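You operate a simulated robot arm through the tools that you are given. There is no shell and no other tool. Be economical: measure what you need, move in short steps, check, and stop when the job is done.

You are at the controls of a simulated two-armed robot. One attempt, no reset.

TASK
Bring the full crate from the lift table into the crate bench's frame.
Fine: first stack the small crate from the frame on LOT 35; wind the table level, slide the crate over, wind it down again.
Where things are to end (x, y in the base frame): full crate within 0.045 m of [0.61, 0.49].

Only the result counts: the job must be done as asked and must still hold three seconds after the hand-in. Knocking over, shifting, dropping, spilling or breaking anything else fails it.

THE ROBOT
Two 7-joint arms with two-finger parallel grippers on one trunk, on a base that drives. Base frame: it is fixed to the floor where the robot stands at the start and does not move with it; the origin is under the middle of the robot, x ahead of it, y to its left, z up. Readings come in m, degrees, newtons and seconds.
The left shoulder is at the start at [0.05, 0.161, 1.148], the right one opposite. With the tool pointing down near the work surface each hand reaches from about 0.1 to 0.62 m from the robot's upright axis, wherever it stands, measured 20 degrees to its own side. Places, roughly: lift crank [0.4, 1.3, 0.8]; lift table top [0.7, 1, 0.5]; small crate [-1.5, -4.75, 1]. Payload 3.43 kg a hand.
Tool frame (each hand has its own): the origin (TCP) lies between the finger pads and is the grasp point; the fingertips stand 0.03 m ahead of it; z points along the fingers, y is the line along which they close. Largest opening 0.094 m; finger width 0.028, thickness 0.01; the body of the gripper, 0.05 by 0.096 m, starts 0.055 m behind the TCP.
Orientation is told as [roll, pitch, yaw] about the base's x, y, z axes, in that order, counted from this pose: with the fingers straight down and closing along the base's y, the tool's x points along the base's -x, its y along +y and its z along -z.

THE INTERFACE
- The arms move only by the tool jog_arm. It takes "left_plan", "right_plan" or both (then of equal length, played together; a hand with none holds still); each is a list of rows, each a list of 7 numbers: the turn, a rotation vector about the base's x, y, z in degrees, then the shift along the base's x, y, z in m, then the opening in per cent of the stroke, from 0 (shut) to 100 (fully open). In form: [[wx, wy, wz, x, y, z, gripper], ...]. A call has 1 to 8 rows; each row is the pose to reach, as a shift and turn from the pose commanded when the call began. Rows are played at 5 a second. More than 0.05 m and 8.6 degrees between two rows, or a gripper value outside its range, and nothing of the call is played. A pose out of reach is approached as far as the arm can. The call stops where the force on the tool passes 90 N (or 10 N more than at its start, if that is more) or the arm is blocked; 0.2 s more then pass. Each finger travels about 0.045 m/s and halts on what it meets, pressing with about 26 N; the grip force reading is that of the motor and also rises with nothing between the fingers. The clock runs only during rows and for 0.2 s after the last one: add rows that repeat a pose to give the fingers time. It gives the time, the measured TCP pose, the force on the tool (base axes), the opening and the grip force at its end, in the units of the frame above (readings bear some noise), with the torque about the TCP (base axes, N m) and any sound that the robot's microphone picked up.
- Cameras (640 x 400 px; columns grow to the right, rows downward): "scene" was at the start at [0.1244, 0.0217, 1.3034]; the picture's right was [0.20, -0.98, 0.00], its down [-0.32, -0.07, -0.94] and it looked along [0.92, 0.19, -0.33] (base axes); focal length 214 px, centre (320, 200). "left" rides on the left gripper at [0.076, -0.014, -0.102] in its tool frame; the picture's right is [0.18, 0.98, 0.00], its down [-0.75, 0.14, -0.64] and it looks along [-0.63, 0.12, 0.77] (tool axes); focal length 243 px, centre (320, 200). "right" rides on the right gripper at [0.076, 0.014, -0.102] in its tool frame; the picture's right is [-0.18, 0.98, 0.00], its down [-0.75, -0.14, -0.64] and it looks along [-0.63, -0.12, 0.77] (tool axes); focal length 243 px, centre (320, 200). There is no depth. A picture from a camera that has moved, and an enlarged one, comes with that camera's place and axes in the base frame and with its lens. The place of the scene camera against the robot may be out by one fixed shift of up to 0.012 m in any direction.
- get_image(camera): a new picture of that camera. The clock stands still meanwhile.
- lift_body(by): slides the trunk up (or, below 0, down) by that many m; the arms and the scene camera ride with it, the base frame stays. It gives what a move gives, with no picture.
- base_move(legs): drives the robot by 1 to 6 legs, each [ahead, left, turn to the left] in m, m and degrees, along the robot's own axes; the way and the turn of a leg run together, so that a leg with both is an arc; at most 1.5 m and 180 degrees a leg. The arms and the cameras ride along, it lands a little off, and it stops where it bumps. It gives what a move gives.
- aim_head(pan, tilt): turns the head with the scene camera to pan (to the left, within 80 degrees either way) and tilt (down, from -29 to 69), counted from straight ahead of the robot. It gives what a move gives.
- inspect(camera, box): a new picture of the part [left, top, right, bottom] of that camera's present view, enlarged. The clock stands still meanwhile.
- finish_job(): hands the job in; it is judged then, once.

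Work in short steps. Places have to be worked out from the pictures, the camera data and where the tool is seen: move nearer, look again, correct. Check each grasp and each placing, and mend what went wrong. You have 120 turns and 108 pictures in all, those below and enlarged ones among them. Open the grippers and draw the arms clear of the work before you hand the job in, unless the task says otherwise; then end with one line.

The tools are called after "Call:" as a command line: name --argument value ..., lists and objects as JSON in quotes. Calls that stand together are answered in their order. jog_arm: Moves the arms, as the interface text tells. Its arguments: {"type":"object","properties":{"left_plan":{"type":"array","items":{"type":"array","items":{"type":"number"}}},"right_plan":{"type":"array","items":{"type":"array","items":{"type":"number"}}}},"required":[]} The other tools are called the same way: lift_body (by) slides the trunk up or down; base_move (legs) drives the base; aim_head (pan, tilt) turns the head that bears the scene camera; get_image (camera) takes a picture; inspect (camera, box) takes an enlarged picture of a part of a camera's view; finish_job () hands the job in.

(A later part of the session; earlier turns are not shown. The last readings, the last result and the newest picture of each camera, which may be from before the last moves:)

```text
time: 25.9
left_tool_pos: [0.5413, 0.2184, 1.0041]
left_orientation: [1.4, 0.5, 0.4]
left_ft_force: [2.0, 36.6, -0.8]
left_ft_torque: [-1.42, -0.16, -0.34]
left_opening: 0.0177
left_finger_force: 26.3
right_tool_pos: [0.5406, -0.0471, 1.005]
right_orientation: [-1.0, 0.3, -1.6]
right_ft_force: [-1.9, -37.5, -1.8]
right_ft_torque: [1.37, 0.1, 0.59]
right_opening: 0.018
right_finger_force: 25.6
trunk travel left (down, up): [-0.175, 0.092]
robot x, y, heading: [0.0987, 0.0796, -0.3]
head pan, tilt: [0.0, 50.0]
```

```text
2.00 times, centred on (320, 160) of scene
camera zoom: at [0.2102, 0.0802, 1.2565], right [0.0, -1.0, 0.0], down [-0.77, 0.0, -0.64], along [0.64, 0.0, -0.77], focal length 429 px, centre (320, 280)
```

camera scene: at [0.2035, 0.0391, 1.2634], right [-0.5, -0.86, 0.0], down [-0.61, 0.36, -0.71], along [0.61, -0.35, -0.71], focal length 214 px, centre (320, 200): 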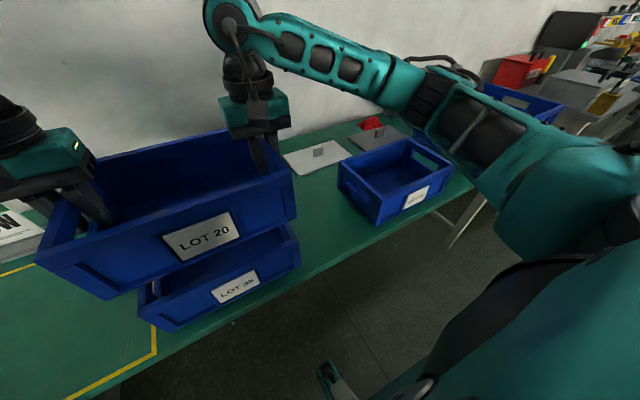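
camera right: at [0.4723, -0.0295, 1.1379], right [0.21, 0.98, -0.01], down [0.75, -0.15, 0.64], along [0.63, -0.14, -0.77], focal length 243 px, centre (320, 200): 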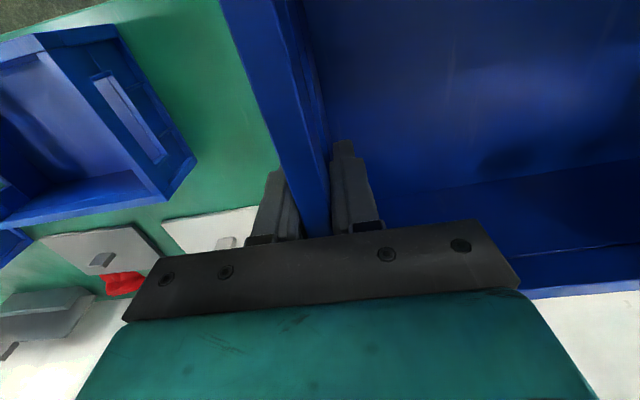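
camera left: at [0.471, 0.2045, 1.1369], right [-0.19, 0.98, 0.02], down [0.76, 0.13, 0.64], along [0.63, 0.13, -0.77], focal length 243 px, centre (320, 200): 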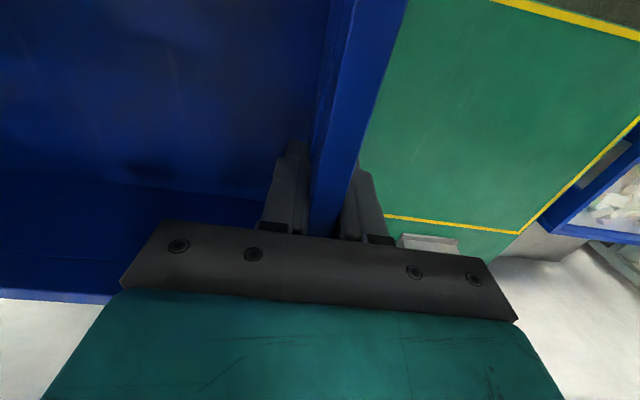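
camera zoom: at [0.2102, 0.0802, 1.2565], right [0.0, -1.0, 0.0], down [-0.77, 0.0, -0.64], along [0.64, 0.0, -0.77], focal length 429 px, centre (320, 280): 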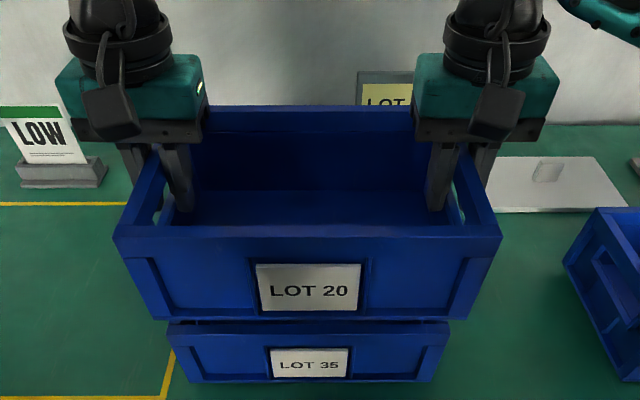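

Square view: alignment within several mm. I nudge +x 3 mm, +y 4 mm, relieve tension, lower 3 cm more and re-check.

Call:
jog_arm --left_plan '[[0, 0, 0, 0.003, 0.006, -0.01, 0], [0, 0, 0, 0.003, 0.006, -0.02, 0], [0, 0, 0, 0.003, 0.006, -0.03, 0], [0, 0, 0, 0.003, 0.006, -0.03, 0]]' --right_plan '[[0, 0, 0, 0.003, 0.002, -0.01, 0], [0, 0, 0, 0.003, 0.002, -0.02, 0], [0, 0, 0, 0.003, 0.002, -0.03, 0], [0, 0, 0, 0.003, 0.002, -0.03, 0]]'

Call:
inspect --camera "scene" --box '[200, 120, 440, 270]'

```text
time: 26.9
left_tool_pos: [0.544, 0.2217, 0.9767]
left_orientation: [1.0, 0.3, 0.3]
left_ft_force: [0.3, 25.6, 6.5]
left_ft_torque: [-1.21, 0.83, -0.32]
left_opening: 0.0178
left_finger_force: 26.4
right_tool_pos: [0.5429, -0.0445, 0.9766]
right_orientation: [-0.8, 0.1, -1.3]
right_ft_force: [0.1, -25.4, 9.2]
right_ft_torque: [1.18, 0.75, 0.6]
right_opening: 0.018
right_finger_force: 26.2
trunk travel left (down, up): [-0.175, 0.092]
robot x, y, heading: [0.1005, 0.0776, -0.3]
head pan, tilt: [0.0, 50.0]
```

```text
2.67 times, centred on (320, 195) of scene
camera zoom: at [0.2093, 0.0802, 1.2569], right [0.0, -1.0, 0.0], down [-0.77, 0.0, -0.64], along [0.64, 0.0, -0.77], focal length 572 px, centre (320, 213)
```

zoom: 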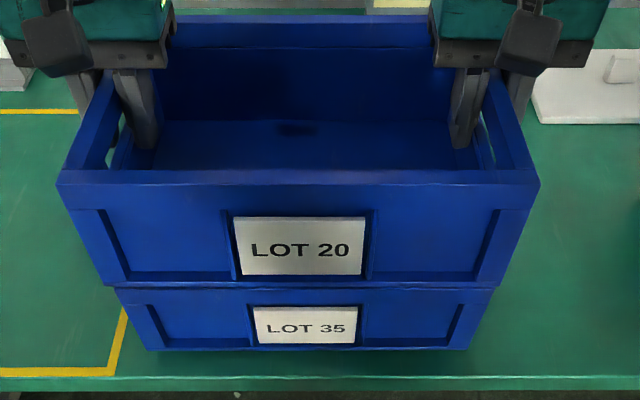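

Contact begins (≈15 N up). I zoom on the seam to check nesting before releasing.

Call:
inspect --camera "scene" --box '[230, 210, 290, 260]'

Call:
inspect --camera "scene" --box '[350, 210, 410, 260]'

Call:
get_image --camera "left"

```text
8.00 times, centred on (260, 235) of scene
camera zoom: at [0.2093, 0.0802, 1.2569], right [0.0, -1.0, 0.0], down [-0.77, 0.0, -0.64], along [0.64, 0.0, -0.77], focal length 1716 px, centre (800, -80)
```

zoom: 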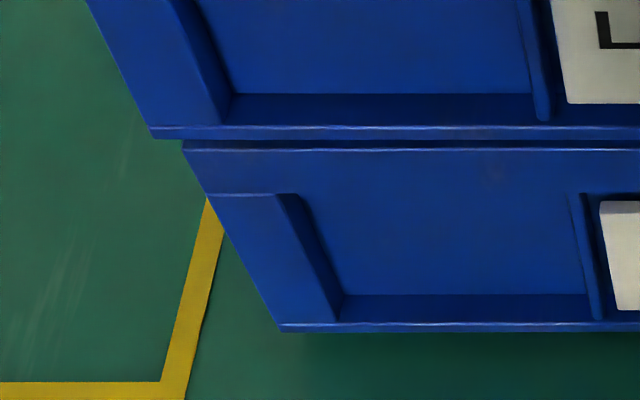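

```text
8.00 times, centred on (380, 235) of scene
camera zoom: at [0.2093, 0.0802, 1.2569], right [0.0, -1.0, 0.0], down [-0.77, 0.0, -0.64], along [0.64, 0.0, -0.77], focal length 1716 px, centre (-160, -80)
```

zoom: 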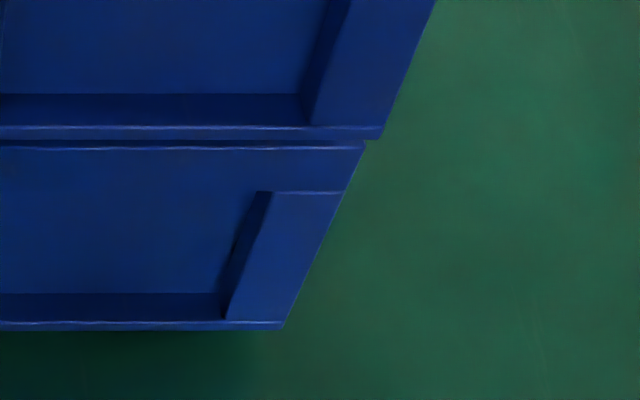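

```text
67 pictures are left
camera left: at [0.4685, 0.2055, 1.0778], right [-0.19, 0.98, 0.02], down [0.76, 0.13, 0.64], along [0.63, 0.14, -0.77], focal length 243 px, centre (320, 200)
```

left: 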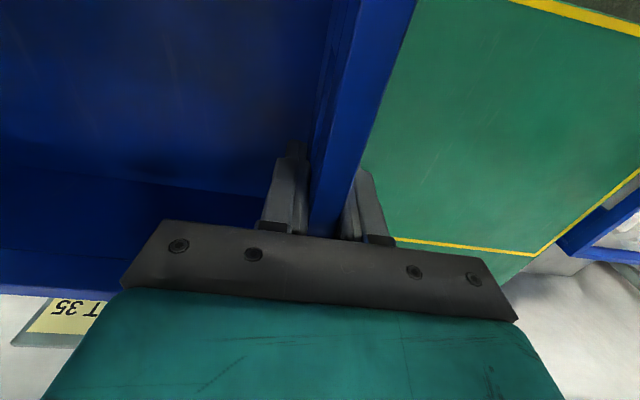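

The seam shows LOT 20 sits ~8 mm too near and ~1.5 cm above LOT 35's rim, so a locating lip is probably riding on the rim. Raise 6 mm, shift +x 8 mm, −y 2 mm, and lower again.

Call:
jog_arm --left_plan '[[0, 0, 0, 0, 0.001, 0.006, 0], [0, 0, 0, 0.008, 0.001, 0.006, 0], [0, 0, 0, 0.008, 0.001, 0, 0], [0, 0, 0, 0.008, 0.001, 0, 0]]' --right_plan '[[0, 0, 0, 0, -0.004, 0.006, 0], [0, 0, 0, 0.008, -0.004, 0.006, 0], [0, 0, 0, 0.008, -0.004, 0, 0], [0, 0, 0, 0.008, -0.004, 0, 0]]'

Call:
inspect --camera "scene" --box '[220, 190, 420, 260]'

```text
time: 27.9
left_tool_pos: [0.5525, 0.2229, 0.9747]
left_orientation: [0.7, 0.3, 0.1]
left_ft_force: [0.6, -6.8, -1.3]
left_ft_torque: [-0.75, 0.23, -0.23]
left_opening: 0.0178
left_finger_force: 25.9
right_tool_pos: [0.5515, -0.0456, 0.975]
right_orientation: [-0.5, 0.2, -1.2]
right_ft_force: [-1.3, 6.9, -2.6]
right_ft_torque: [0.52, -0.26, 0.55]
right_opening: 0.0176
right_finger_force: 25.8
trunk travel left (down, up): [-0.175, 0.092]
robot x, y, heading: [0.0988, 0.0791, -0.4]
head pan, tilt: [0.0, 50.0]
```

```text
3.20 times, centred on (320, 225) of scene
camera zoom: at [0.2102, 0.0803, 1.2565], right [0.0, -1.0, 0.0], down [-0.77, 0.0, -0.64], along [0.64, 0.0, -0.77], focal length 686 px, centre (320, 120)
```

zoom: 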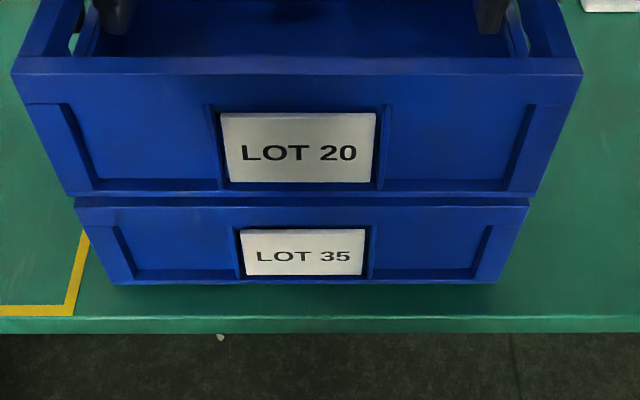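

No contact force now and the centres line up. Lower gently.

Call:
jog_arm --left_plan '[[0, 0, 0, 0, 0, -0.003, 0], [0, 0, 0, 0, 0, -0.006, 0], [0, 0, 0, 0, 0, -0.009, 0], [0, 0, 0, 0, 0, -0.009, 0]]' --right_plan '[[0, 0, 0, 0, 0, -0.003, 0], [0, 0, 0, 0, 0, -0.006, 0], [0, 0, 0, 0, 0, -0.009, 0], [0, 0, 0, 0, 0, -0.009, 0]]'

Call:
inspect --camera "scene" --box '[220, 190, 420, 260]'

```text
time: 28.9
left_tool_pos: [0.5521, 0.2214, 0.9687]
left_orientation: [0.4, -0.1, 0.1]
left_ft_force: [2.8, -22.5, 4.3]
left_ft_torque: [-0.35, -0.82, -0.21]
left_opening: 0.0173
left_finger_force: 25.8
right_tool_pos: [0.5509, -0.0451, 0.9674]
right_orientation: [-0.4, -0.1, -1.2]
right_ft_force: [-2.5, 22.9, 11.0]
right_ft_torque: [0.12, -0.78, 0.48]
right_opening: 0.0177
right_finger_force: 25.8
trunk travel left (down, up): [-0.175, 0.092]
robot x, y, heading: [0.1005, 0.0795, -0.2]
head pan, tilt: [0.0, 50.0]
```

```text
3.20 times, centred on (320, 225) of scene
camera zoom: at [0.2087, 0.0804, 1.2569], right [0.0, -1.0, 0.0], down [-0.77, 0.0, -0.64], along [0.64, 0.0, -0.77], focal length 686 px, centre (320, 120)
```

zoom: 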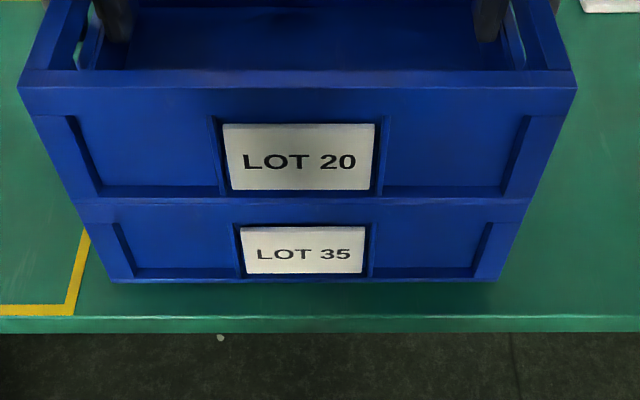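

Front edge is flush; forces hint at contact on the far side. I press down a little more to see whether it is seated.

Call:
jog_arm --left_plan '[[0, 0, 0, 0, 0, -0.002, 0], [0, 0, 0, 0, 0, -0.004, 0], [0, 0, 0, 0, 0, -0.004, 0]]' --right_plan '[[0, 0, 0, 0, 0, -0.002, 0], [0, 0, 0, 0, 0, -0.004, 0], [0, 0, 0, 0, 0, -0.004, 0]]'

Call:
inspect --camera "scene" --box '[230, 210, 290, 260]'

Call:
inspect --camera "scene" --box '[350, 210, 410, 260]'

```text
time: 29.7
left_tool_pos: [0.5487, 0.2214, 0.9661]
left_orientation: [0.4, -0.1, 0.1]
left_ft_force: [-2.0, -26.0, 15.3]
left_ft_torque: [-0.24, 0.2, -0.25]
left_opening: 0.0175
left_finger_force: 26.0
right_tool_pos: [0.55, -0.0457, 0.9647]
right_orientation: [-0.3, -0.1, -1.2]
right_ft_force: [-4.2, 23.4, 18.4]
right_ft_torque: [0.14, -0.17, 0.58]
right_opening: 0.018
right_finger_force: 25.8
trunk travel left (down, up): [-0.175, 0.092]
robot x, y, heading: [0.0983, 0.076, -0.2]
head pan, tilt: [0.0, 50.0]
```

```text
8.00 times, centred on (260, 235) of scene
camera zoom: at [0.2068, 0.08, 1.2572], right [0.0, -1.0, 0.0], down [-0.76, 0.0, -0.65], along [0.65, 0.0, -0.76], focal length 1716 px, centre (800, -80)
```

zoom: 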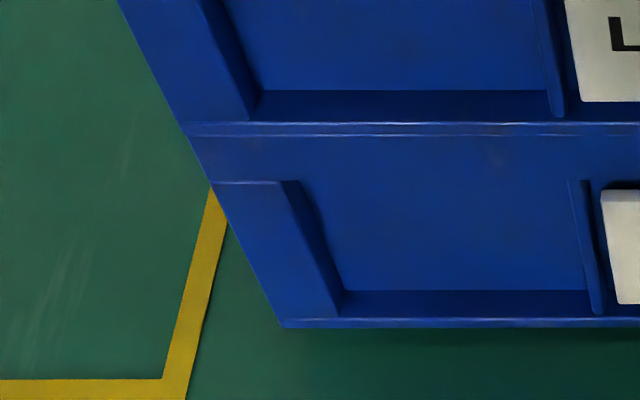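

```text
8.00 times, centred on (380, 235) of scene
camera zoom: at [0.2068, 0.08, 1.2572], right [0.0, -1.0, 0.0], down [-0.76, 0.0, -0.65], along [0.65, 0.0, -0.76], focal length 1716 px, centre (-160, -80)
```

zoom: 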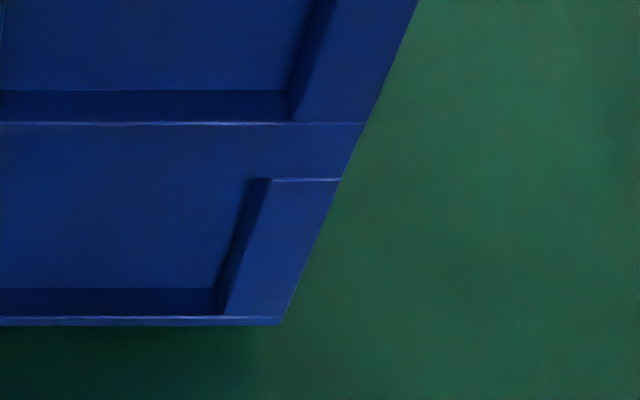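

Perfectly flush and evenly loaded: seated. Open both grippers and lift clear.

Call:
jog_arm --left_plan '[[0, 0, 0, 0, 0, 0.004, 0], [0, 0, 0, 0, 0, 0.004, 50], [0, 0, 0, 0, 0, 0.004, 100], [0, 0, 0, 0, 0, 0.004, 100], [0, 0, 0, 0, 0, 0.004, 100], [0, 0, 0, 0, 0, 0.004, 100], [0, 0, 0, 0, 0, 0.004, 100], [0, 0, 0, 0, 0, 0.004, 100]]' --right_plan '[[0, 0, 0, 0, 0, 0.004, 0], [0, 0, 0, 0, 0, 0.004, 50], [0, 0, 0, 0, 0, 0.004, 100], [0, 0, 0, 0, 0, 0.004, 100], [0, 0, 0, 0, 0, 0.004, 100], [0, 0, 0, 0, 0, 0.004, 100], [0, 0, 0, 0, 0, 0.004, 100], [0, 0, 0, 0, 0, 0.004, 100]]'

Call:
jog_arm --left_plan '[[0, 0, 0, 0, 0, 0.04, 100], [0, 0, 0, 0, 0, 0.08, 100], [0, 0, 0, 0, 0, 0.12, 100], [0, 0, 0, 0, 0, 0.16, 100], [0, 0, 0, -0.03, 0.02, 0.19, 100], [0, 0, 0, -0.06, 0.05, 0.21, 100], [0, 0, 0, -0.09, 0.09, 0.22, 100]]' --right_plan '[[0, 0, 0, 0, 0, 0.04, 100], [0, 0, 0, 0, 0, 0.08, 100], [0, 0, 0, 0, 0, 0.12, 100], [0, 0, 0, 0, 0, 0.16, 100], [0, 0, 0, -0.03, -0.02, 0.19, 100], [0, 0, 0, -0.06, -0.05, 0.21, 100], [0, 0, 0, -0.09, -0.09, 0.22, 100]]'

Call:
get_image --camera "scene"

```text
time: 31.5
left_tool_pos: [0.5518, 0.2237, 0.9664]
left_orientation: [0.8, 0.2, 0.3]
left_ft_force: [-0.8, -0.2, -0.2]
left_ft_torque: [0.0, 0.0, 0.03]
left_opening: 0.0938
left_finger_force: 0.0
right_tool_pos: [0.5517, -0.0473, 0.9663]
right_orientation: [-0.7, 0.2, -1.4]
right_ft_force: [-0.6, -0.7, 0.1]
right_ft_torque: [0.01, -0.01, -0.01]
right_opening: 0.094
right_finger_force: 0.1
trunk travel left (down, up): [-0.175, 0.092]
robot x, y, heading: [0.1003, 0.0768, -0.4]
head pan, tilt: [0.0, 50.0]
```

```text
refused: row 7 steps farther than a row can; nothing moved
```

```text
62 pictures are left
camera scene: at [0.2099, 0.0802, 1.2565], right [0.0, -1.0, 0.0], down [-0.77, 0.0, -0.64], along [0.64, 0.0, -0.77], focal length 214 px, centre (320, 200)
```

scene: 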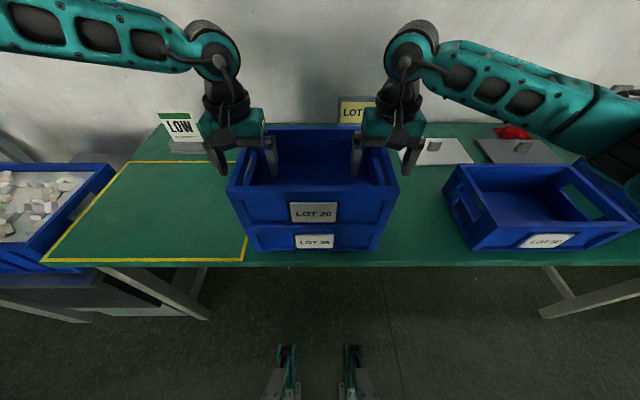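

Stack is good. Raise the hands, then back off and drive left toward the lift.

Call:
jog_arm --left_plan '[[0, 0, 0, 0, 0, 0.04, 100], [0, 0, 0, 0, 0, 0.08, 100], [0, 0, 0, 0, 0, 0.12, 100], [0, 0, 0, 0, 0, 0.16, 100], [0, 0, 0, -0.03, 0.02, 0.185, 100], [0, 0, 0, -0.06, 0.04, 0.205, 100], [0, 0, 0, -0.1, 0.06, 0.22, 100], [0, 0, 0, -0.14, 0.08, 0.23, 100]]' --right_plan '[[0, 0, 0, 0, 0, 0.04, 100], [0, 0, 0, 0, 0, 0.08, 100], [0, 0, 0, 0, 0, 0.12, 100], [0, 0, 0, 0, 0, 0.16, 100], [0, 0, 0, -0.03, -0.02, 0.185, 100], [0, 0, 0, -0.06, -0.04, 0.205, 100], [0, 0, 0, -0.1, -0.06, 0.22, 100], [0, 0, 0, -0.14, -0.08, 0.23, 100]]'

Call:
base_move --legs '[[-0.3, 0, 0], [0, 0.7, 0]]'

Call:
aim_head --pan 20 --tilt 35

Call:
get_image --camera "scene"

Call:
get_image --camera "left"

```text
time: 33.3
left_tool_pos: [0.4116, 0.3032, 1.1951]
left_orientation: [0.8, 0.2, 0.3]
left_ft_force: [0.6, 1.1, 0.1]
left_ft_torque: [-0.01, -0.04, 0.0]
left_opening: 0.0941
left_finger_force: 0.0
right_tool_pos: [0.4084, -0.1283, 1.1962]
right_orientation: [-0.7, 0.1, -1.3]
right_ft_force: [-1.2, -0.2, -0.2]
right_ft_torque: [-0.01, 0.0, -0.01]
right_opening: 0.094
right_finger_force: 0.0
trunk travel left (down, up): [-0.175, 0.092]
robot x, y, heading: [0.098, 0.0817, -0.0]
head pan, tilt: [0.0, 50.0]
```

```text
time: 38.8
left_tool_pos: [0.1181, 1.0047, 1.1949]
left_orientation: [1.0, 0.3, 0.0]
left_ft_force: [0.1, -0.6, 0.8]
left_ft_torque: [-0.02, 0.0, -0.01]
left_opening: 0.0938
left_finger_force: 0.1
right_tool_pos: [0.1144, 0.5737, 1.1954]
right_orientation: [-0.8, 0.2, -1.7]
right_ft_force: [0.0, 0.6, 0.3]
right_ft_torque: [-0.04, 0.0, -0.01]
right_opening: 0.0938
right_finger_force: 0.0
trunk travel left (down, up): [-0.175, 0.092]
robot x, y, heading: [-0.1954, 0.7791, -0.4]
head pan, tilt: [0.0, 50.0]
```

```text
time: 39.6
left_tool_pos: [0.1191, 1.005, 1.1954]
left_orientation: [0.9, 0.3, 0.0]
left_ft_force: [-0.4, 0.5, -0.5]
left_ft_torque: [0.02, -0.04, -0.01]
left_opening: 0.0937
left_finger_force: 0.0
right_tool_pos: [0.1139, 0.5734, 1.1961]
right_orientation: [-0.6, 0.3, -1.6]
right_ft_force: [0.7, -0.2, -0.7]
right_ft_torque: [-0.01, 0.01, 0.02]
right_opening: 0.094
right_finger_force: 0.0
trunk travel left (down, up): [-0.175, 0.092]
robot x, y, heading: [-0.1949, 0.7841, -0.4]
head pan, tilt: [20.0, 35.0]
```

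```text
61 pictures are left
camera scene: at [-0.0802, 0.8135, 1.2782], right [0.33, -0.94, 0.0], down [-0.54, -0.19, -0.82], along [0.77, 0.27, -0.57], focal length 214 px, centre (320, 200)
```

scene: 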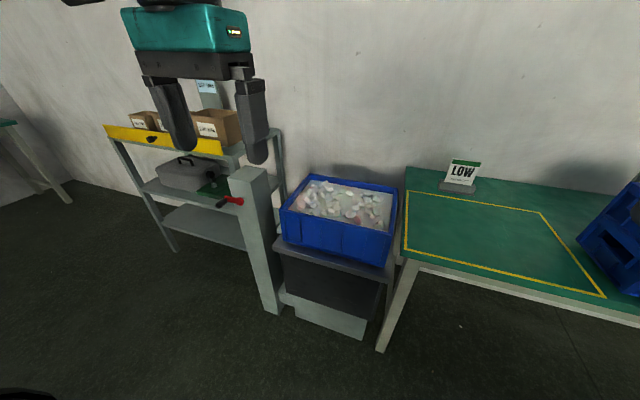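

```text
60 pictures are left
camera left: at [0.043, 0.9884, 1.2967], right [-0.18, 0.98, 0.02], down [0.76, 0.13, 0.64], along [0.63, 0.13, -0.77], focal length 243 px, centre (320, 200)
```

left: 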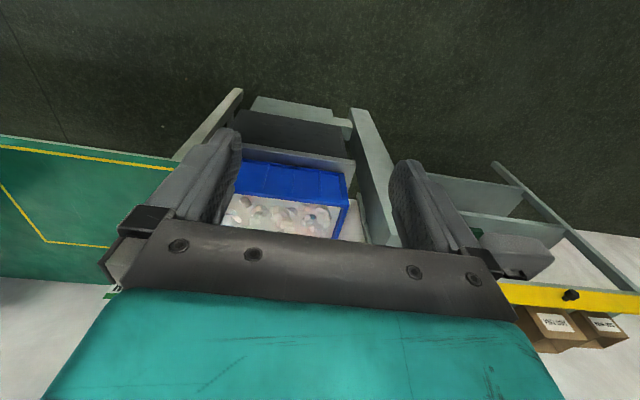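

The crank with the red handle is on the outer (+y) face of the lift post. Zoom in on it.

Call:
inspect --camera "scene" --box '[190, 150, 300, 220]'

Call:
inspect --camera "scene" --box '[200, 150, 440, 330]'

```text
5.71 times, centred on (245, 185) of scene
camera zoom: at [-0.0802, 0.8135, 1.2782], right [0.33, -0.94, 0.0], down [-0.54, -0.19, -0.82], along [0.77, 0.27, -0.57], focal length 1226 px, centre (749, 286)
```

zoom: 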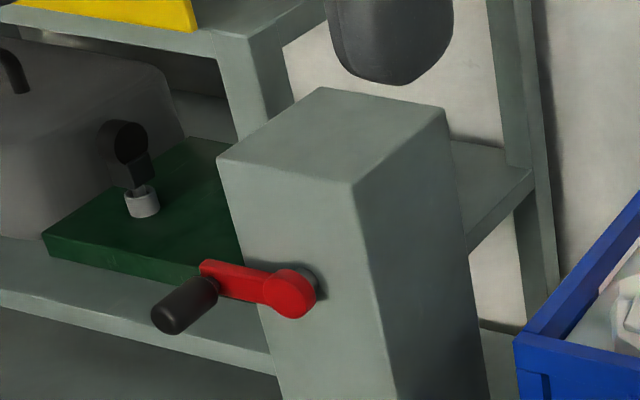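

```text
2.22 times, centred on (320, 240) of scene
camera zoom: at [-0.0802, 0.8135, 1.2782], right [0.33, -0.94, 0.0], down [-0.54, -0.19, -0.82], along [0.77, 0.27, -0.57], focal length 477 px, centre (320, 111)
```

zoom: 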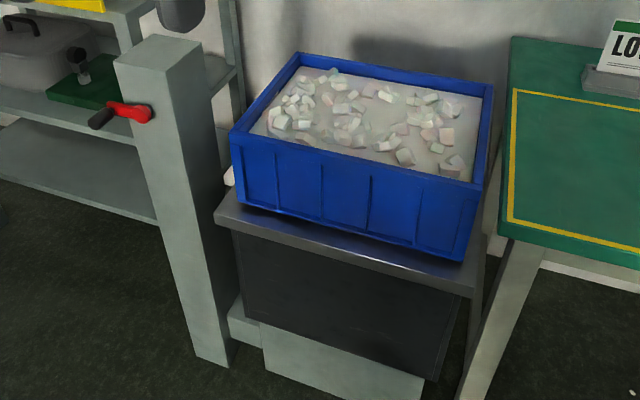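

The crank's axis points toward the robot (−x) with a black knob parallel to it. I drive closer and get other views to triangulate.

Call:
base_move --legs '[[0.08, 0.24, 0]]'

Call:
aim_head --pan 38 --tilt 42

Call:
get_image --camera "scene"

Call:
get_image --camera "left"

Call:
get_image --camera "right"

```text
time: 41.5
left_tool_pos: [0.1995, 1.2453, 1.1951]
left_orientation: [1.0, 0.4, 0.0]
left_ft_force: [0.3, 0.5, 0.0]
left_ft_torque: [0.0, 0.02, 0.0]
left_opening: 0.0942
left_finger_force: 0.1
right_tool_pos: [0.1958, 0.8132, 1.1953]
right_orientation: [-0.7, 0.2, -1.7]
right_ft_force: [-0.3, 0.3, -0.8]
right_ft_torque: [0.01, 0.03, -0.05]
right_opening: 0.0944
right_finger_force: 0.0
trunk travel left (down, up): [-0.175, 0.092]
robot x, y, heading: [-0.1157, 1.0171, -0.3]
head pan, tilt: [20.0, 35.0]
```

```text
time: 42.3
left_tool_pos: [0.1991, 1.2446, 1.1939]
left_orientation: [0.9, 0.4, -0.1]
left_ft_force: [-0.5, -0.7, 0.2]
left_ft_torque: [0.01, -0.02, 0.0]
left_opening: 0.094
left_finger_force: 0.1
right_tool_pos: [0.1959, 0.8122, 1.1958]
right_orientation: [-0.6, 0.3, -1.7]
right_ft_force: [-0.1, -1.0, 0.0]
right_ft_torque: [-0.04, 0.02, -0.02]
right_opening: 0.0941
right_finger_force: 0.0
trunk travel left (down, up): [-0.175, 0.092]
robot x, y, heading: [-0.1108, 1.0209, -0.6]
head pan, tilt: [38.0, 42.0]
```

```text
57 pictures are left
camera scene: at [-0.0151, 1.075, 1.2678], right [0.61, -0.79, 0.0], down [-0.53, -0.41, -0.74], along [0.59, 0.45, -0.67], focal length 214 px, centre (320, 200)
```

scene: 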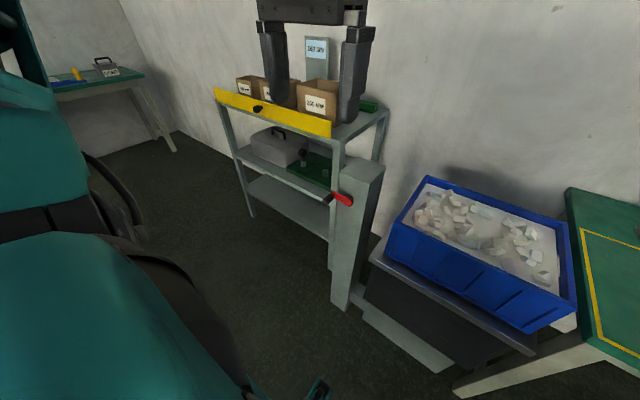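

```text
56 pictures are left
camera left: at [0.1249, 1.2282, 1.2967], right [-0.18, 0.98, 0.02], down [0.76, 0.13, 0.64], along [0.63, 0.13, -0.77], focal length 243 px, centre (320, 200)
```

left: 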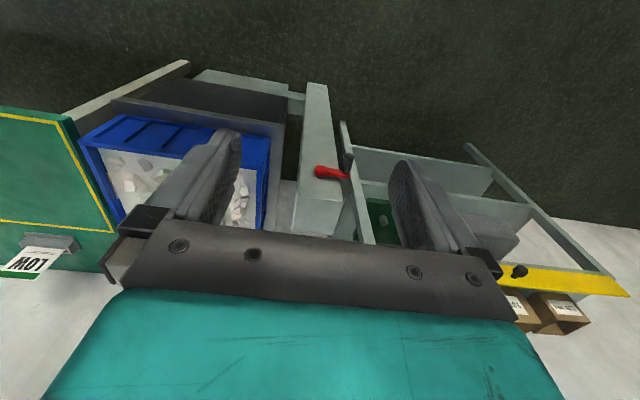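

```text
55 pictures are left
camera right: at [0.1191, 0.8301, 1.2984], right [0.21, 0.98, -0.01], down [0.75, -0.16, 0.64], along [0.62, -0.15, -0.77], focal length 243 px, centre (320, 200)
```

right: 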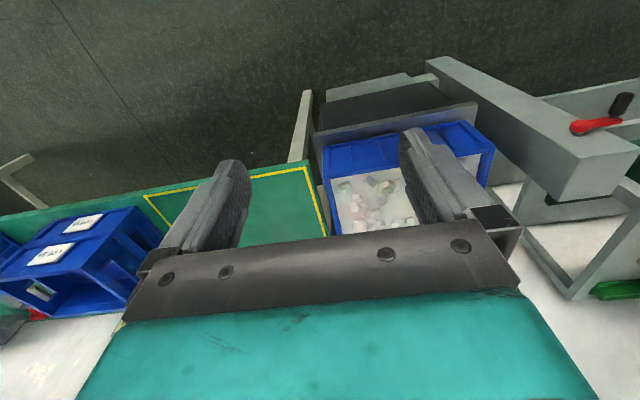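

Zoom on the crank in both hand cameras for triangulation.

Call:
inspect --camera "right" --box '[520, 50, 640, 170]'

Call:
inspect --camera "left" --box '[280, 110, 400, 230]'

Call:
inspect --camera "scene" --box '[290, 150, 390, 240]'

```text
3.33 times, centred on (580, 110) of right
camera zoom: at [0.1191, 0.8301, 1.2984], right [0.21, 0.98, -0.01], down [0.75, -0.16, 0.64], along [0.62, -0.15, -0.77], focal length 809 px, centre (-547, 500)
```

zoom: 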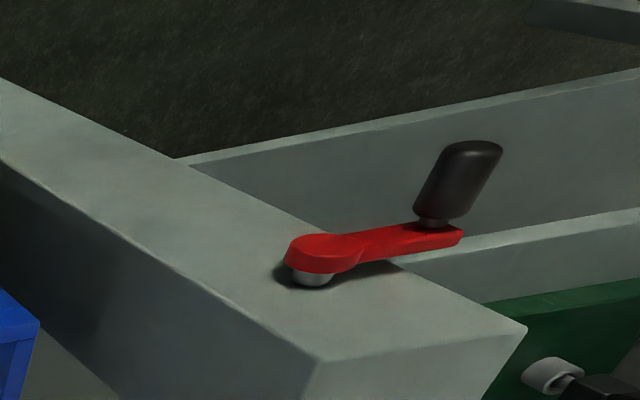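

```text
3.33 times, centred on (340, 170) of left
camera zoom: at [0.1249, 1.2282, 1.2967], right [-0.18, 0.98, 0.02], down [0.76, 0.13, 0.64], along [0.63, 0.13, -0.77], focal length 809 px, centre (253, 300)
```

zoom: 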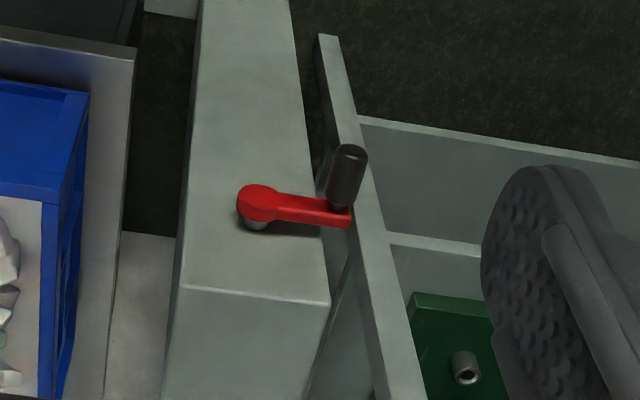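

```text
4.44 times, centred on (340, 195) of scene
camera zoom: at [-0.0151, 1.075, 1.2678], right [0.61, -0.79, 0.0], down [-0.53, -0.41, -0.74], along [0.59, 0.45, -0.67], focal length 953 px, centre (231, 222)
```

zoom: 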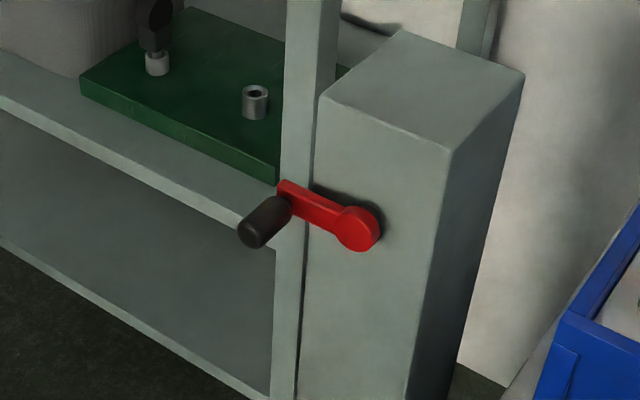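

Triangulated: hub ≈[0.424, 1.297, 0.816], knob ≈x 0.375–0.417, y 1.352, z 0.82, radius ≈0.057. I bring the left hand above it, tilted 24° so its body stays on the robot's side.

Call:
jog_arm --left_plan '[[0, -4, 0, 0.023, 0.016, -0.034, 100], [0, -8, 0, 0.046, 0.032, -0.068, 100], [0, -12, 0, 0.068, 0.048, -0.102, 100], [0, -16, 0, 0.091, 0.064, -0.136, 100], [0, -20, 0, 0.114, 0.08, -0.17, 100], [0, -24, 0, 0.137, 0.096, -0.205, 100], [0, -24, 0, 0.158, 0.108, -0.24, 100], [0, -24, 0, 0.158, 0.108, -0.24, 100]]'

Call:
get_image --camera "left"

Call:
get_image --camera "scene"

```text
time: 44.1
left_tool_pos: [0.3568, 1.3521, 0.9558]
left_orientation: [1.0, -23.6, -0.1]
left_ft_force: [0.4, 0.3, 0.1]
left_ft_torque: [-0.02, 0.04, 0.02]
left_opening: 0.0939
left_finger_force: 0.1
right_tool_pos: [0.1959, 0.8132, 1.1953]
right_orientation: [-0.5, 0.2, -1.7]
right_ft_force: [0.5, -0.7, 0.3]
right_ft_torque: [-0.03, 0.04, 0.04]
right_opening: 0.094
right_finger_force: 0.0
trunk travel left (down, up): [-0.175, 0.092]
robot x, y, heading: [-0.1159, 1.0221, -0.8]
head pan, tilt: [38.0, 42.0]
```

```text
51 pictures are left
camera left: at [0.2469, 1.3358, 1.0172], right [-0.17, 0.98, -0.06], down [0.43, 0.13, 0.89], along [0.89, 0.13, -0.45], focal length 243 px, centre (320, 200)
```

left: 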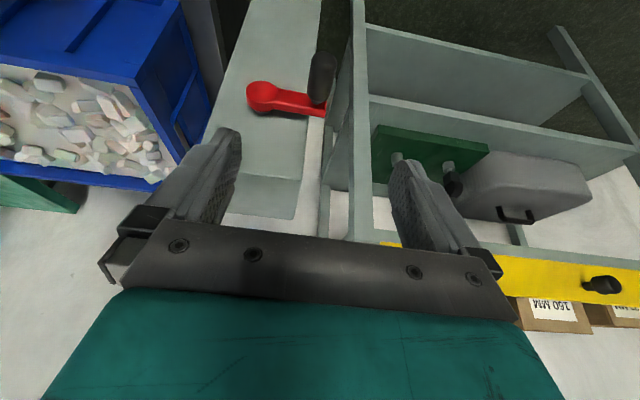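

```text
50 pictures are left
camera scene: at [-0.0154, 1.075, 1.2678], right [0.61, -0.79, 0.0], down [-0.53, -0.41, -0.74], along [0.59, 0.45, -0.67], focal length 214 px, centre (320, 200)
```

scene: 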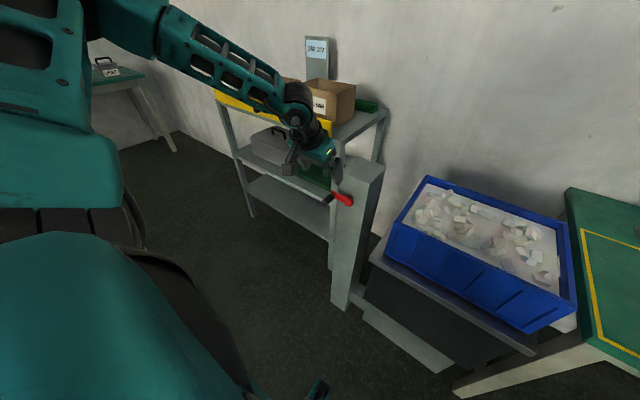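

Refined knob: y≈1.3515, z≈0.826. Descend to it and close.

Call:
jog_arm --left_plan '[[0, 0, 0, 0.006, 0, -0.04, 100], [0, 0, 0, 0.015, 0, -0.085, 100], [0, 0, 0, 0.025, 0, -0.129, 100], [0, 0, 0, 0.025, 0, -0.129, 100]]'

Call:
get_image --camera "left"

Call:
inspect --camera "scene" --box '[280, 120, 400, 240]'

```text
time: 45.1
left_tool_pos: [0.3841, 1.3516, 0.8254]
left_orientation: [0.9, -23.7, -0.1]
left_ft_force: [-0.5, -0.5, 0.4]
left_ft_torque: [-0.04, -0.01, -0.01]
left_opening: 0.0941
left_finger_force: 0.1
right_tool_pos: [0.1954, 0.814, 1.1963]
right_orientation: [-0.6, 0.2, -1.7]
right_ft_force: [-0.2, 0.0, 0.5]
right_ft_torque: [-0.01, 0.02, -0.03]
right_opening: 0.0939
right_finger_force: 0.2
trunk travel left (down, up): [-0.175, 0.092]
robot x, y, heading: [-0.1136, 1.0206, -0.5]
head pan, tilt: [38.0, 42.0]
```

```text
49 pictures are left
camera left: at [0.2724, 1.3354, 0.8883], right [-0.17, 0.98, -0.06], down [0.43, 0.13, 0.89], along [0.89, 0.13, -0.45], focal length 243 px, centre (320, 200)
```

left: 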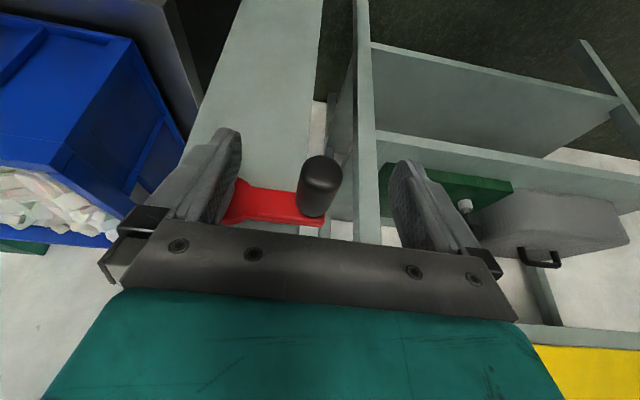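

```text
3.33 times, centred on (340, 180) of scene
camera zoom: at [-0.0153, 1.075, 1.2678], right [0.61, -0.79, 0.0], down [-0.53, -0.41, -0.74], along [0.59, 0.45, -0.67], focal length 715 px, centre (253, 267)
```

zoom: 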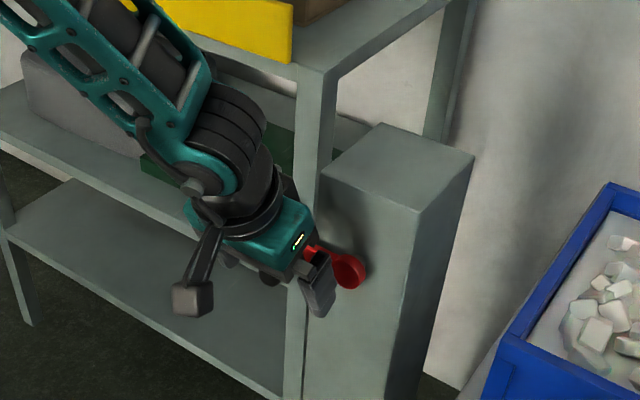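

Knob is centred between the fingers. Close.

Call:
jog_arm --left_plan '[[0, 0, 0, 0, 0, -0.003, 50], [0, 0, 0, 0, 0, -0.003, 0], [0, 0, 0, 0, 0, -0.003, 0], [0, 0, 0, 0, 0, -0.003, 0], [0, 0, 0, 0, 0, -0.003, 0], [0, 0, 0, 0, 0, -0.003, 0]]'

```text
time: 46.5
left_tool_pos: [0.3831, 1.3519, 0.8231]
left_orientation: [1.0, -23.6, -0.1]
left_ft_force: [-0.9, -3.0, -1.6]
left_ft_torque: [0.0, -0.23, 0.01]
left_opening: 0.0265
left_finger_force: 45.4
right_tool_pos: [0.1953, 0.8121, 1.1959]
right_orientation: [-0.7, 0.2, -1.6]
right_ft_force: [0.2, 0.1, -0.2]
right_ft_torque: [-0.02, 0.01, 0.02]
right_opening: 0.0938
right_finger_force: 0.0
trunk travel left (down, up): [-0.175, 0.092]
robot x, y, heading: [-0.1139, 1.0222, -0.3]
head pan, tilt: [38.0, 42.0]
```

Gripped. Try a quarter turn clockwise (as seen from the robot), i.e. knob up and to the right, and watch forces and the table.

Call:
jog_arm --left_plan '[[0, 0, 0, 0, -0.003, 0.014, 0], [0, 0, 0, 0, -0.011, 0.027, 0], [0, 0, 0, 0, -0.021, 0.037, 0], [0, 0, 0, 0, -0.034, 0.045, 0], [0, 0, 0, 0, -0.0555, 0.049, 0]]'

Call:
get_image --camera "scene"

```text
time: 47.7
left_tool_pos: [0.3831, 1.2943, 0.8716]
left_orientation: [0.6, -23.8, -0.1]
left_ft_force: [0.4, 0.6, 0.0]
left_ft_torque: [-0.04, -0.01, -0.01]
left_opening: 0.0003
left_finger_force: 32.9
right_tool_pos: [0.1966, 0.813, 1.1955]
right_orientation: [-0.9, 0.3, -1.9]
right_ft_force: [-0.6, 0.5, -0.8]
right_ft_torque: [-0.05, 0.01, -0.01]
right_opening: 0.0941
right_finger_force: 0.1
trunk travel left (down, up): [-0.175, 0.092]
robot x, y, heading: [-0.1119, 1.0213, -0.4]
head pan, tilt: [38.0, 42.0]
```

```text
47 pictures are left
camera scene: at [-0.0147, 1.0761, 1.2679], right [0.61, -0.79, 0.0], down [-0.53, -0.41, -0.74], along [0.59, 0.45, -0.67], focal length 214 px, centre (320, 200)
```

scene: 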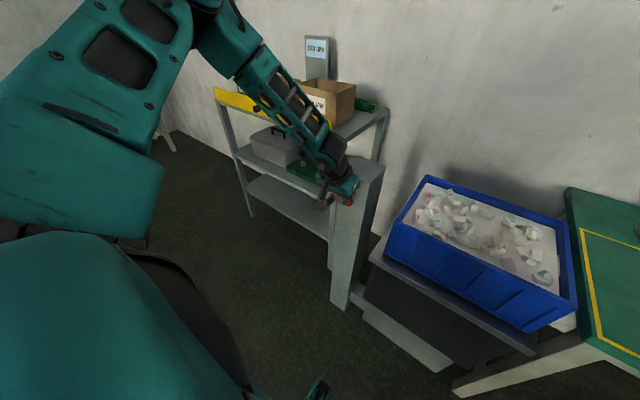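

The fingers slipped off the knob (opening 0). See where the knob is now.

Call:
get_image --camera "left"

Call:
inspect --camera "scene" --box '[290, 140, 390, 240]'

```text
46 pictures are left
camera left: at [0.2728, 1.2788, 0.9342], right [-0.17, 0.98, -0.06], down [0.43, 0.13, 0.89], along [0.89, 0.13, -0.45], focal length 243 px, centre (320, 200)
```

left: 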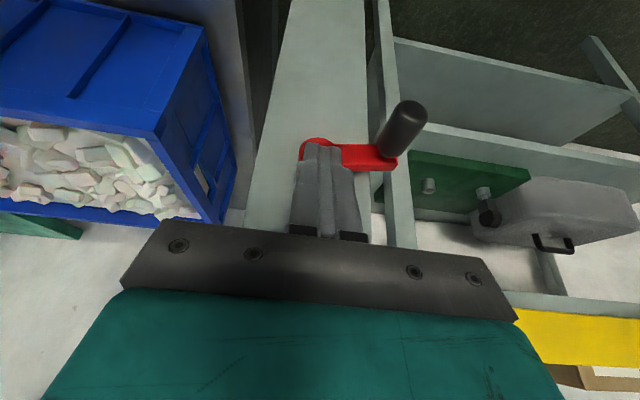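

```text
4.00 times, centred on (340, 190) of scene
camera zoom: at [-0.0147, 1.0761, 1.2679], right [0.61, -0.79, 0.0], down [-0.53, -0.41, -0.74], along [0.59, 0.45, -0.67], focal length 858 px, centre (240, 240)
```

zoom: 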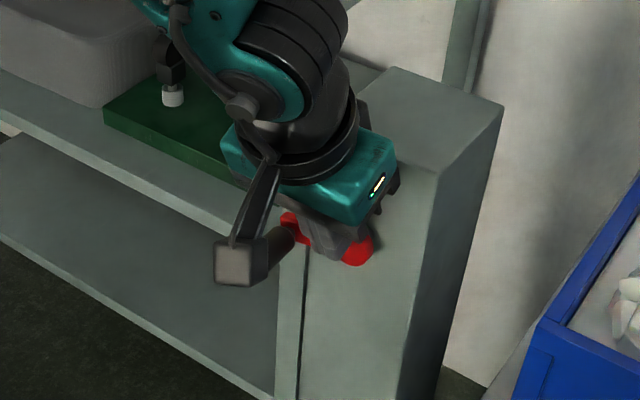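

The knob did not move: that way is blocked (table at bottom). Regrip and turn the other way (knob down).

Call:
jog_arm --left_plan '[[0, 0, 0, 0, 0.01, 0.035, 50], [0, 0, 0, 0, 0.03, 0.035, 100], [0, 0, 0, 0, 0.055, 0.035, 100], [0, 0, 0, 0, 0.055, 0.035, 100], [0, 0, 0, 0, 0.055, 0.035, 100], [0, 0, 0, 0, 0.055, -0.01, 100], [0, 0, 0, 0, 0.055, -0.054, 100], [0, 0, 0, 0, 0.055, -0.054, 100]]'

Call:
jog_arm --left_plan '[[0, 0, 0, 0, 0, 0, 50], [0, 0, 0, 0, 0, 0, 0], [0, 0, 0, 0, 0, 0, 0], [0, 0, 0, 0, 0, 0, 0], [0, 0, 0, 0, 0, 0, 0], [0, 0, 0, 0, -0.001, -0.01, 0], [0, 0, 0, 0, -0.004, -0.02, 0], [0, 0, 0, 0, -0.004, -0.02, 0]]'

Call:
get_image --camera "left"

```text
time: 49.5
left_tool_pos: [0.3828, 1.3527, 0.8175]
left_orientation: [0.9, -23.8, 0.0]
left_ft_force: [0.5, 0.6, -0.2]
left_ft_torque: [-0.01, 0.04, -0.02]
left_opening: 0.0941
left_finger_force: 0.1
right_tool_pos: [0.1957, 0.814, 1.1965]
right_orientation: [-0.6, 0.2, -1.7]
right_ft_force: [0.1, -0.1, -0.2]
right_ft_torque: [0.0, 0.02, 0.01]
right_opening: 0.094
right_finger_force: 0.2
trunk travel left (down, up): [-0.175, 0.092]
robot x, y, heading: [-0.1145, 1.0204, -0.2]
head pan, tilt: [38.0, 42.0]
```

```text
time: 51.3
left_tool_pos: [0.3814, 1.345, 0.8004]
left_orientation: [0.9, -24.0, -0.3]
left_ft_force: [-15.7, -16.2, 15.2]
left_ft_torque: [-0.11, -0.89, -0.2]
left_opening: 0.0222
left_finger_force: 45.0
right_tool_pos: [0.1934, 0.8103, 1.1959]
right_orientation: [-0.5, 0.0, -1.6]
right_ft_force: [-0.1, 0.2, -0.4]
right_ft_torque: [0.03, -0.01, -0.01]
right_opening: 0.094
right_finger_force: 0.2
trunk travel left (down, up): [-0.175, 0.092]
robot x, y, heading: [-0.1155, 1.0182, -0.5]
head pan, tilt: [38.0, 42.0]
```

```text
44 pictures are left
camera left: at [0.2704, 1.3289, 0.863], right [-0.17, 0.98, -0.06], down [0.43, 0.13, 0.89], along [0.89, 0.12, -0.44], focal length 243 px, centre (320, 200)
```

left: 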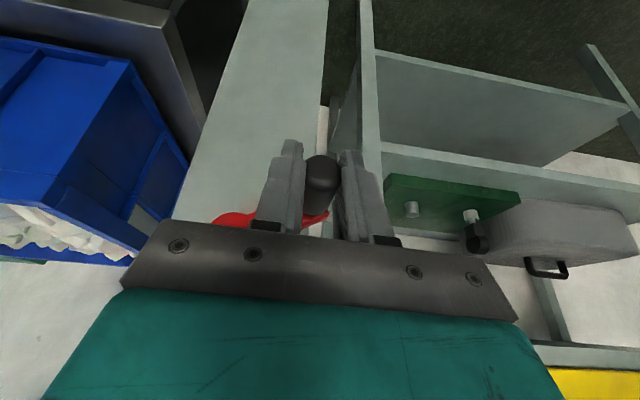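

Counter-clockwise works: the knob moved down with ~15–20 N. Continue to the bottom of the circle.

Call:
jog_arm --left_plan '[[0, 0, 0, -0.001, -0.005, -0.0065, 0], [0, 0, 0, -0.001, -0.01, -0.0124, 0], [0, 0, 0, -0.001, -0.0165, -0.02, 0], [0, 0, 0, -0.001, -0.023, -0.0254, 0], [0, 0, 0, -0.001, -0.04, -0.033, 0], [0, 0, 0, -0.001, -0.0535, -0.035, 0]]'

Call:
get_image --camera "left"

```text
time: 52.7
left_tool_pos: [0.3626, 1.3129, 0.7969]
left_orientation: [1.0, -23.0, 0.3]
left_ft_force: [11.1, 17.7, -30.4]
left_ft_torque: [0.5, 0.2, 0.09]
left_opening: 0.0223
left_finger_force: 45.0
left hand out of reach, approached as far as the arm can: row 1, 2, 3, 4, 5, 6
right_tool_pos: [0.1977, 0.8157, 1.194]
right_orientation: [-0.7, 0.3, -1.7]
right_ft_force: [-0.2, 0.8, 0.0]
right_ft_torque: [0.05, -0.01, 0.0]
right_opening: 0.094
right_finger_force: 0.0
trunk travel left (down, up): [-0.175, 0.092]
robot x, y, heading: [-0.1151, 1.0241, -0.4]
head pan, tilt: [38.0, 42.0]
```

```text
43 pictures are left
camera left: at [0.2534, 1.2962, 0.8606], right [-0.18, 0.98, -0.05], down [0.44, 0.13, 0.89], along [0.88, 0.14, -0.46], focal length 243 px, centre (320, 200)
```

left: 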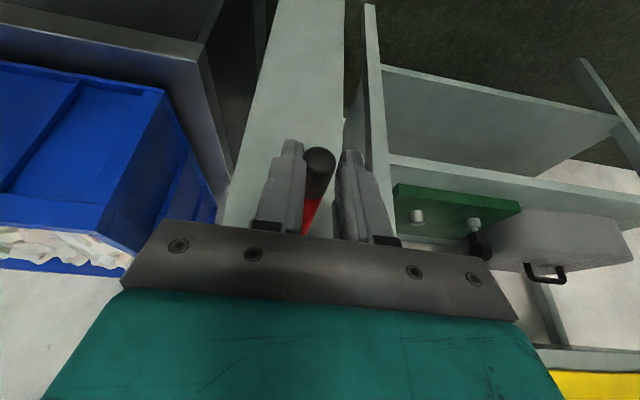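

The arm reached its lower limit; the knob is now near the bottom (φ≈−68°). Open, rise, lower the trunk 0.15 m and regrip.

Call:
jog_arm --left_plan '[[0, 0, 0, 0, 0, 0.01, 100], [0, 0, 0, 0, 0, 0.01, 100], [0, 0, 0, 0, 0, 0.01, 100], [0, 0, 0, 0, 0, 0.01, 100], [0, 0, 0, 0, 0, 0.05, 100], [0, 0, 0, 0, 0, 0.1, 100], [0, 0, 0, 0, 0, 0.15, 100], [0, 0, 0, 0, 0, 0.18, 100]]'

Call:
lift_body --by -0.15

Call:
get_image --camera "left"

Call:
get_image --camera "scene"

```text
time: 54.5
left_tool_pos: [0.3647, 1.3099, 0.9827]
left_orientation: [0.9, -23.7, -0.1]
left_ft_force: [0.1, -0.6, 0.6]
left_ft_torque: [-0.01, 0.01, -0.01]
left_opening: 0.0938
left_finger_force: 0.0
right_tool_pos: [0.1964, 0.813, 1.1958]
right_orientation: [-0.7, 0.3, -1.7]
right_ft_force: [1.2, 0.0, 0.3]
right_ft_torque: [0.02, 0.02, -0.03]
right_opening: 0.0939
right_finger_force: 0.0
trunk travel left (down, up): [-0.175, 0.092]
robot x, y, heading: [-0.1192, 1.0234, -0.6]
head pan, tilt: [38.0, 42.0]
```

```text
time: 56.2
left_tool_pos: [0.3654, 1.3096, 0.8345]
left_orientation: [0.9, -23.7, 0.0]
left_ft_force: [-0.3, 0.1, 0.8]
left_ft_torque: [0.02, 0.04, 0.02]
left_opening: 0.0941
left_finger_force: 0.0
right_tool_pos: [0.1957, 0.8131, 1.0458]
right_orientation: [-0.6, 0.3, -1.7]
right_ft_force: [0.0, -0.1, -0.2]
right_ft_torque: [-0.01, 0.03, -0.03]
right_opening: 0.0942
right_finger_force: 0.0
trunk travel left (down, up): [-0.025, 0.242]
robot x, y, heading: [-0.1132, 1.0203, -0.3]
head pan, tilt: [38.0, 42.0]
```

```text
42 pictures are left
camera left: at [0.2547, 1.2932, 0.8962], right [-0.17, 0.98, -0.06], down [0.43, 0.13, 0.89], along [0.89, 0.13, -0.45], focal length 243 px, centre (320, 200)
```

left: 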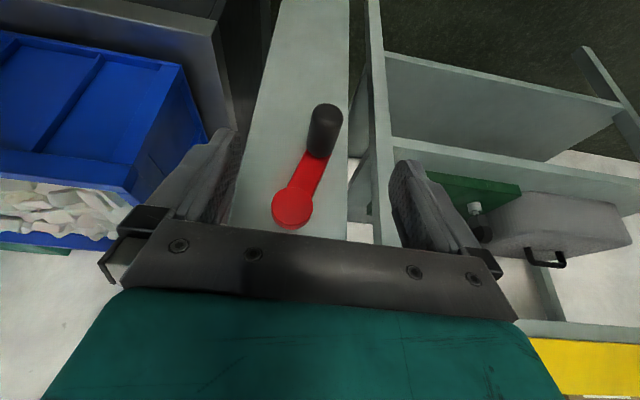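

```text
41 pictures are left
camera scene: at [-0.0152, 1.0751, 1.1178], right [0.61, -0.79, 0.0], down [-0.53, -0.41, -0.74], along [0.59, 0.45, -0.67], focal length 214 px, centre (320, 200)
```

scene: 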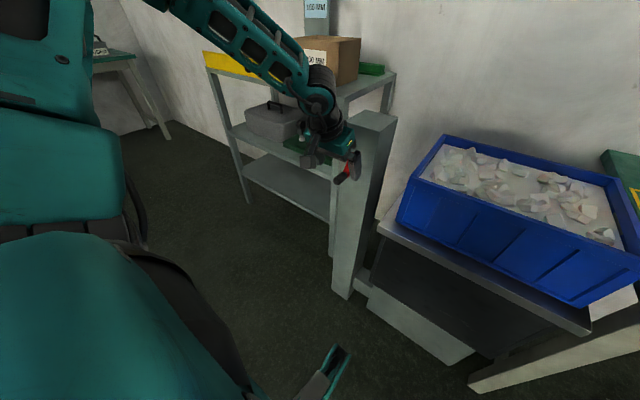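

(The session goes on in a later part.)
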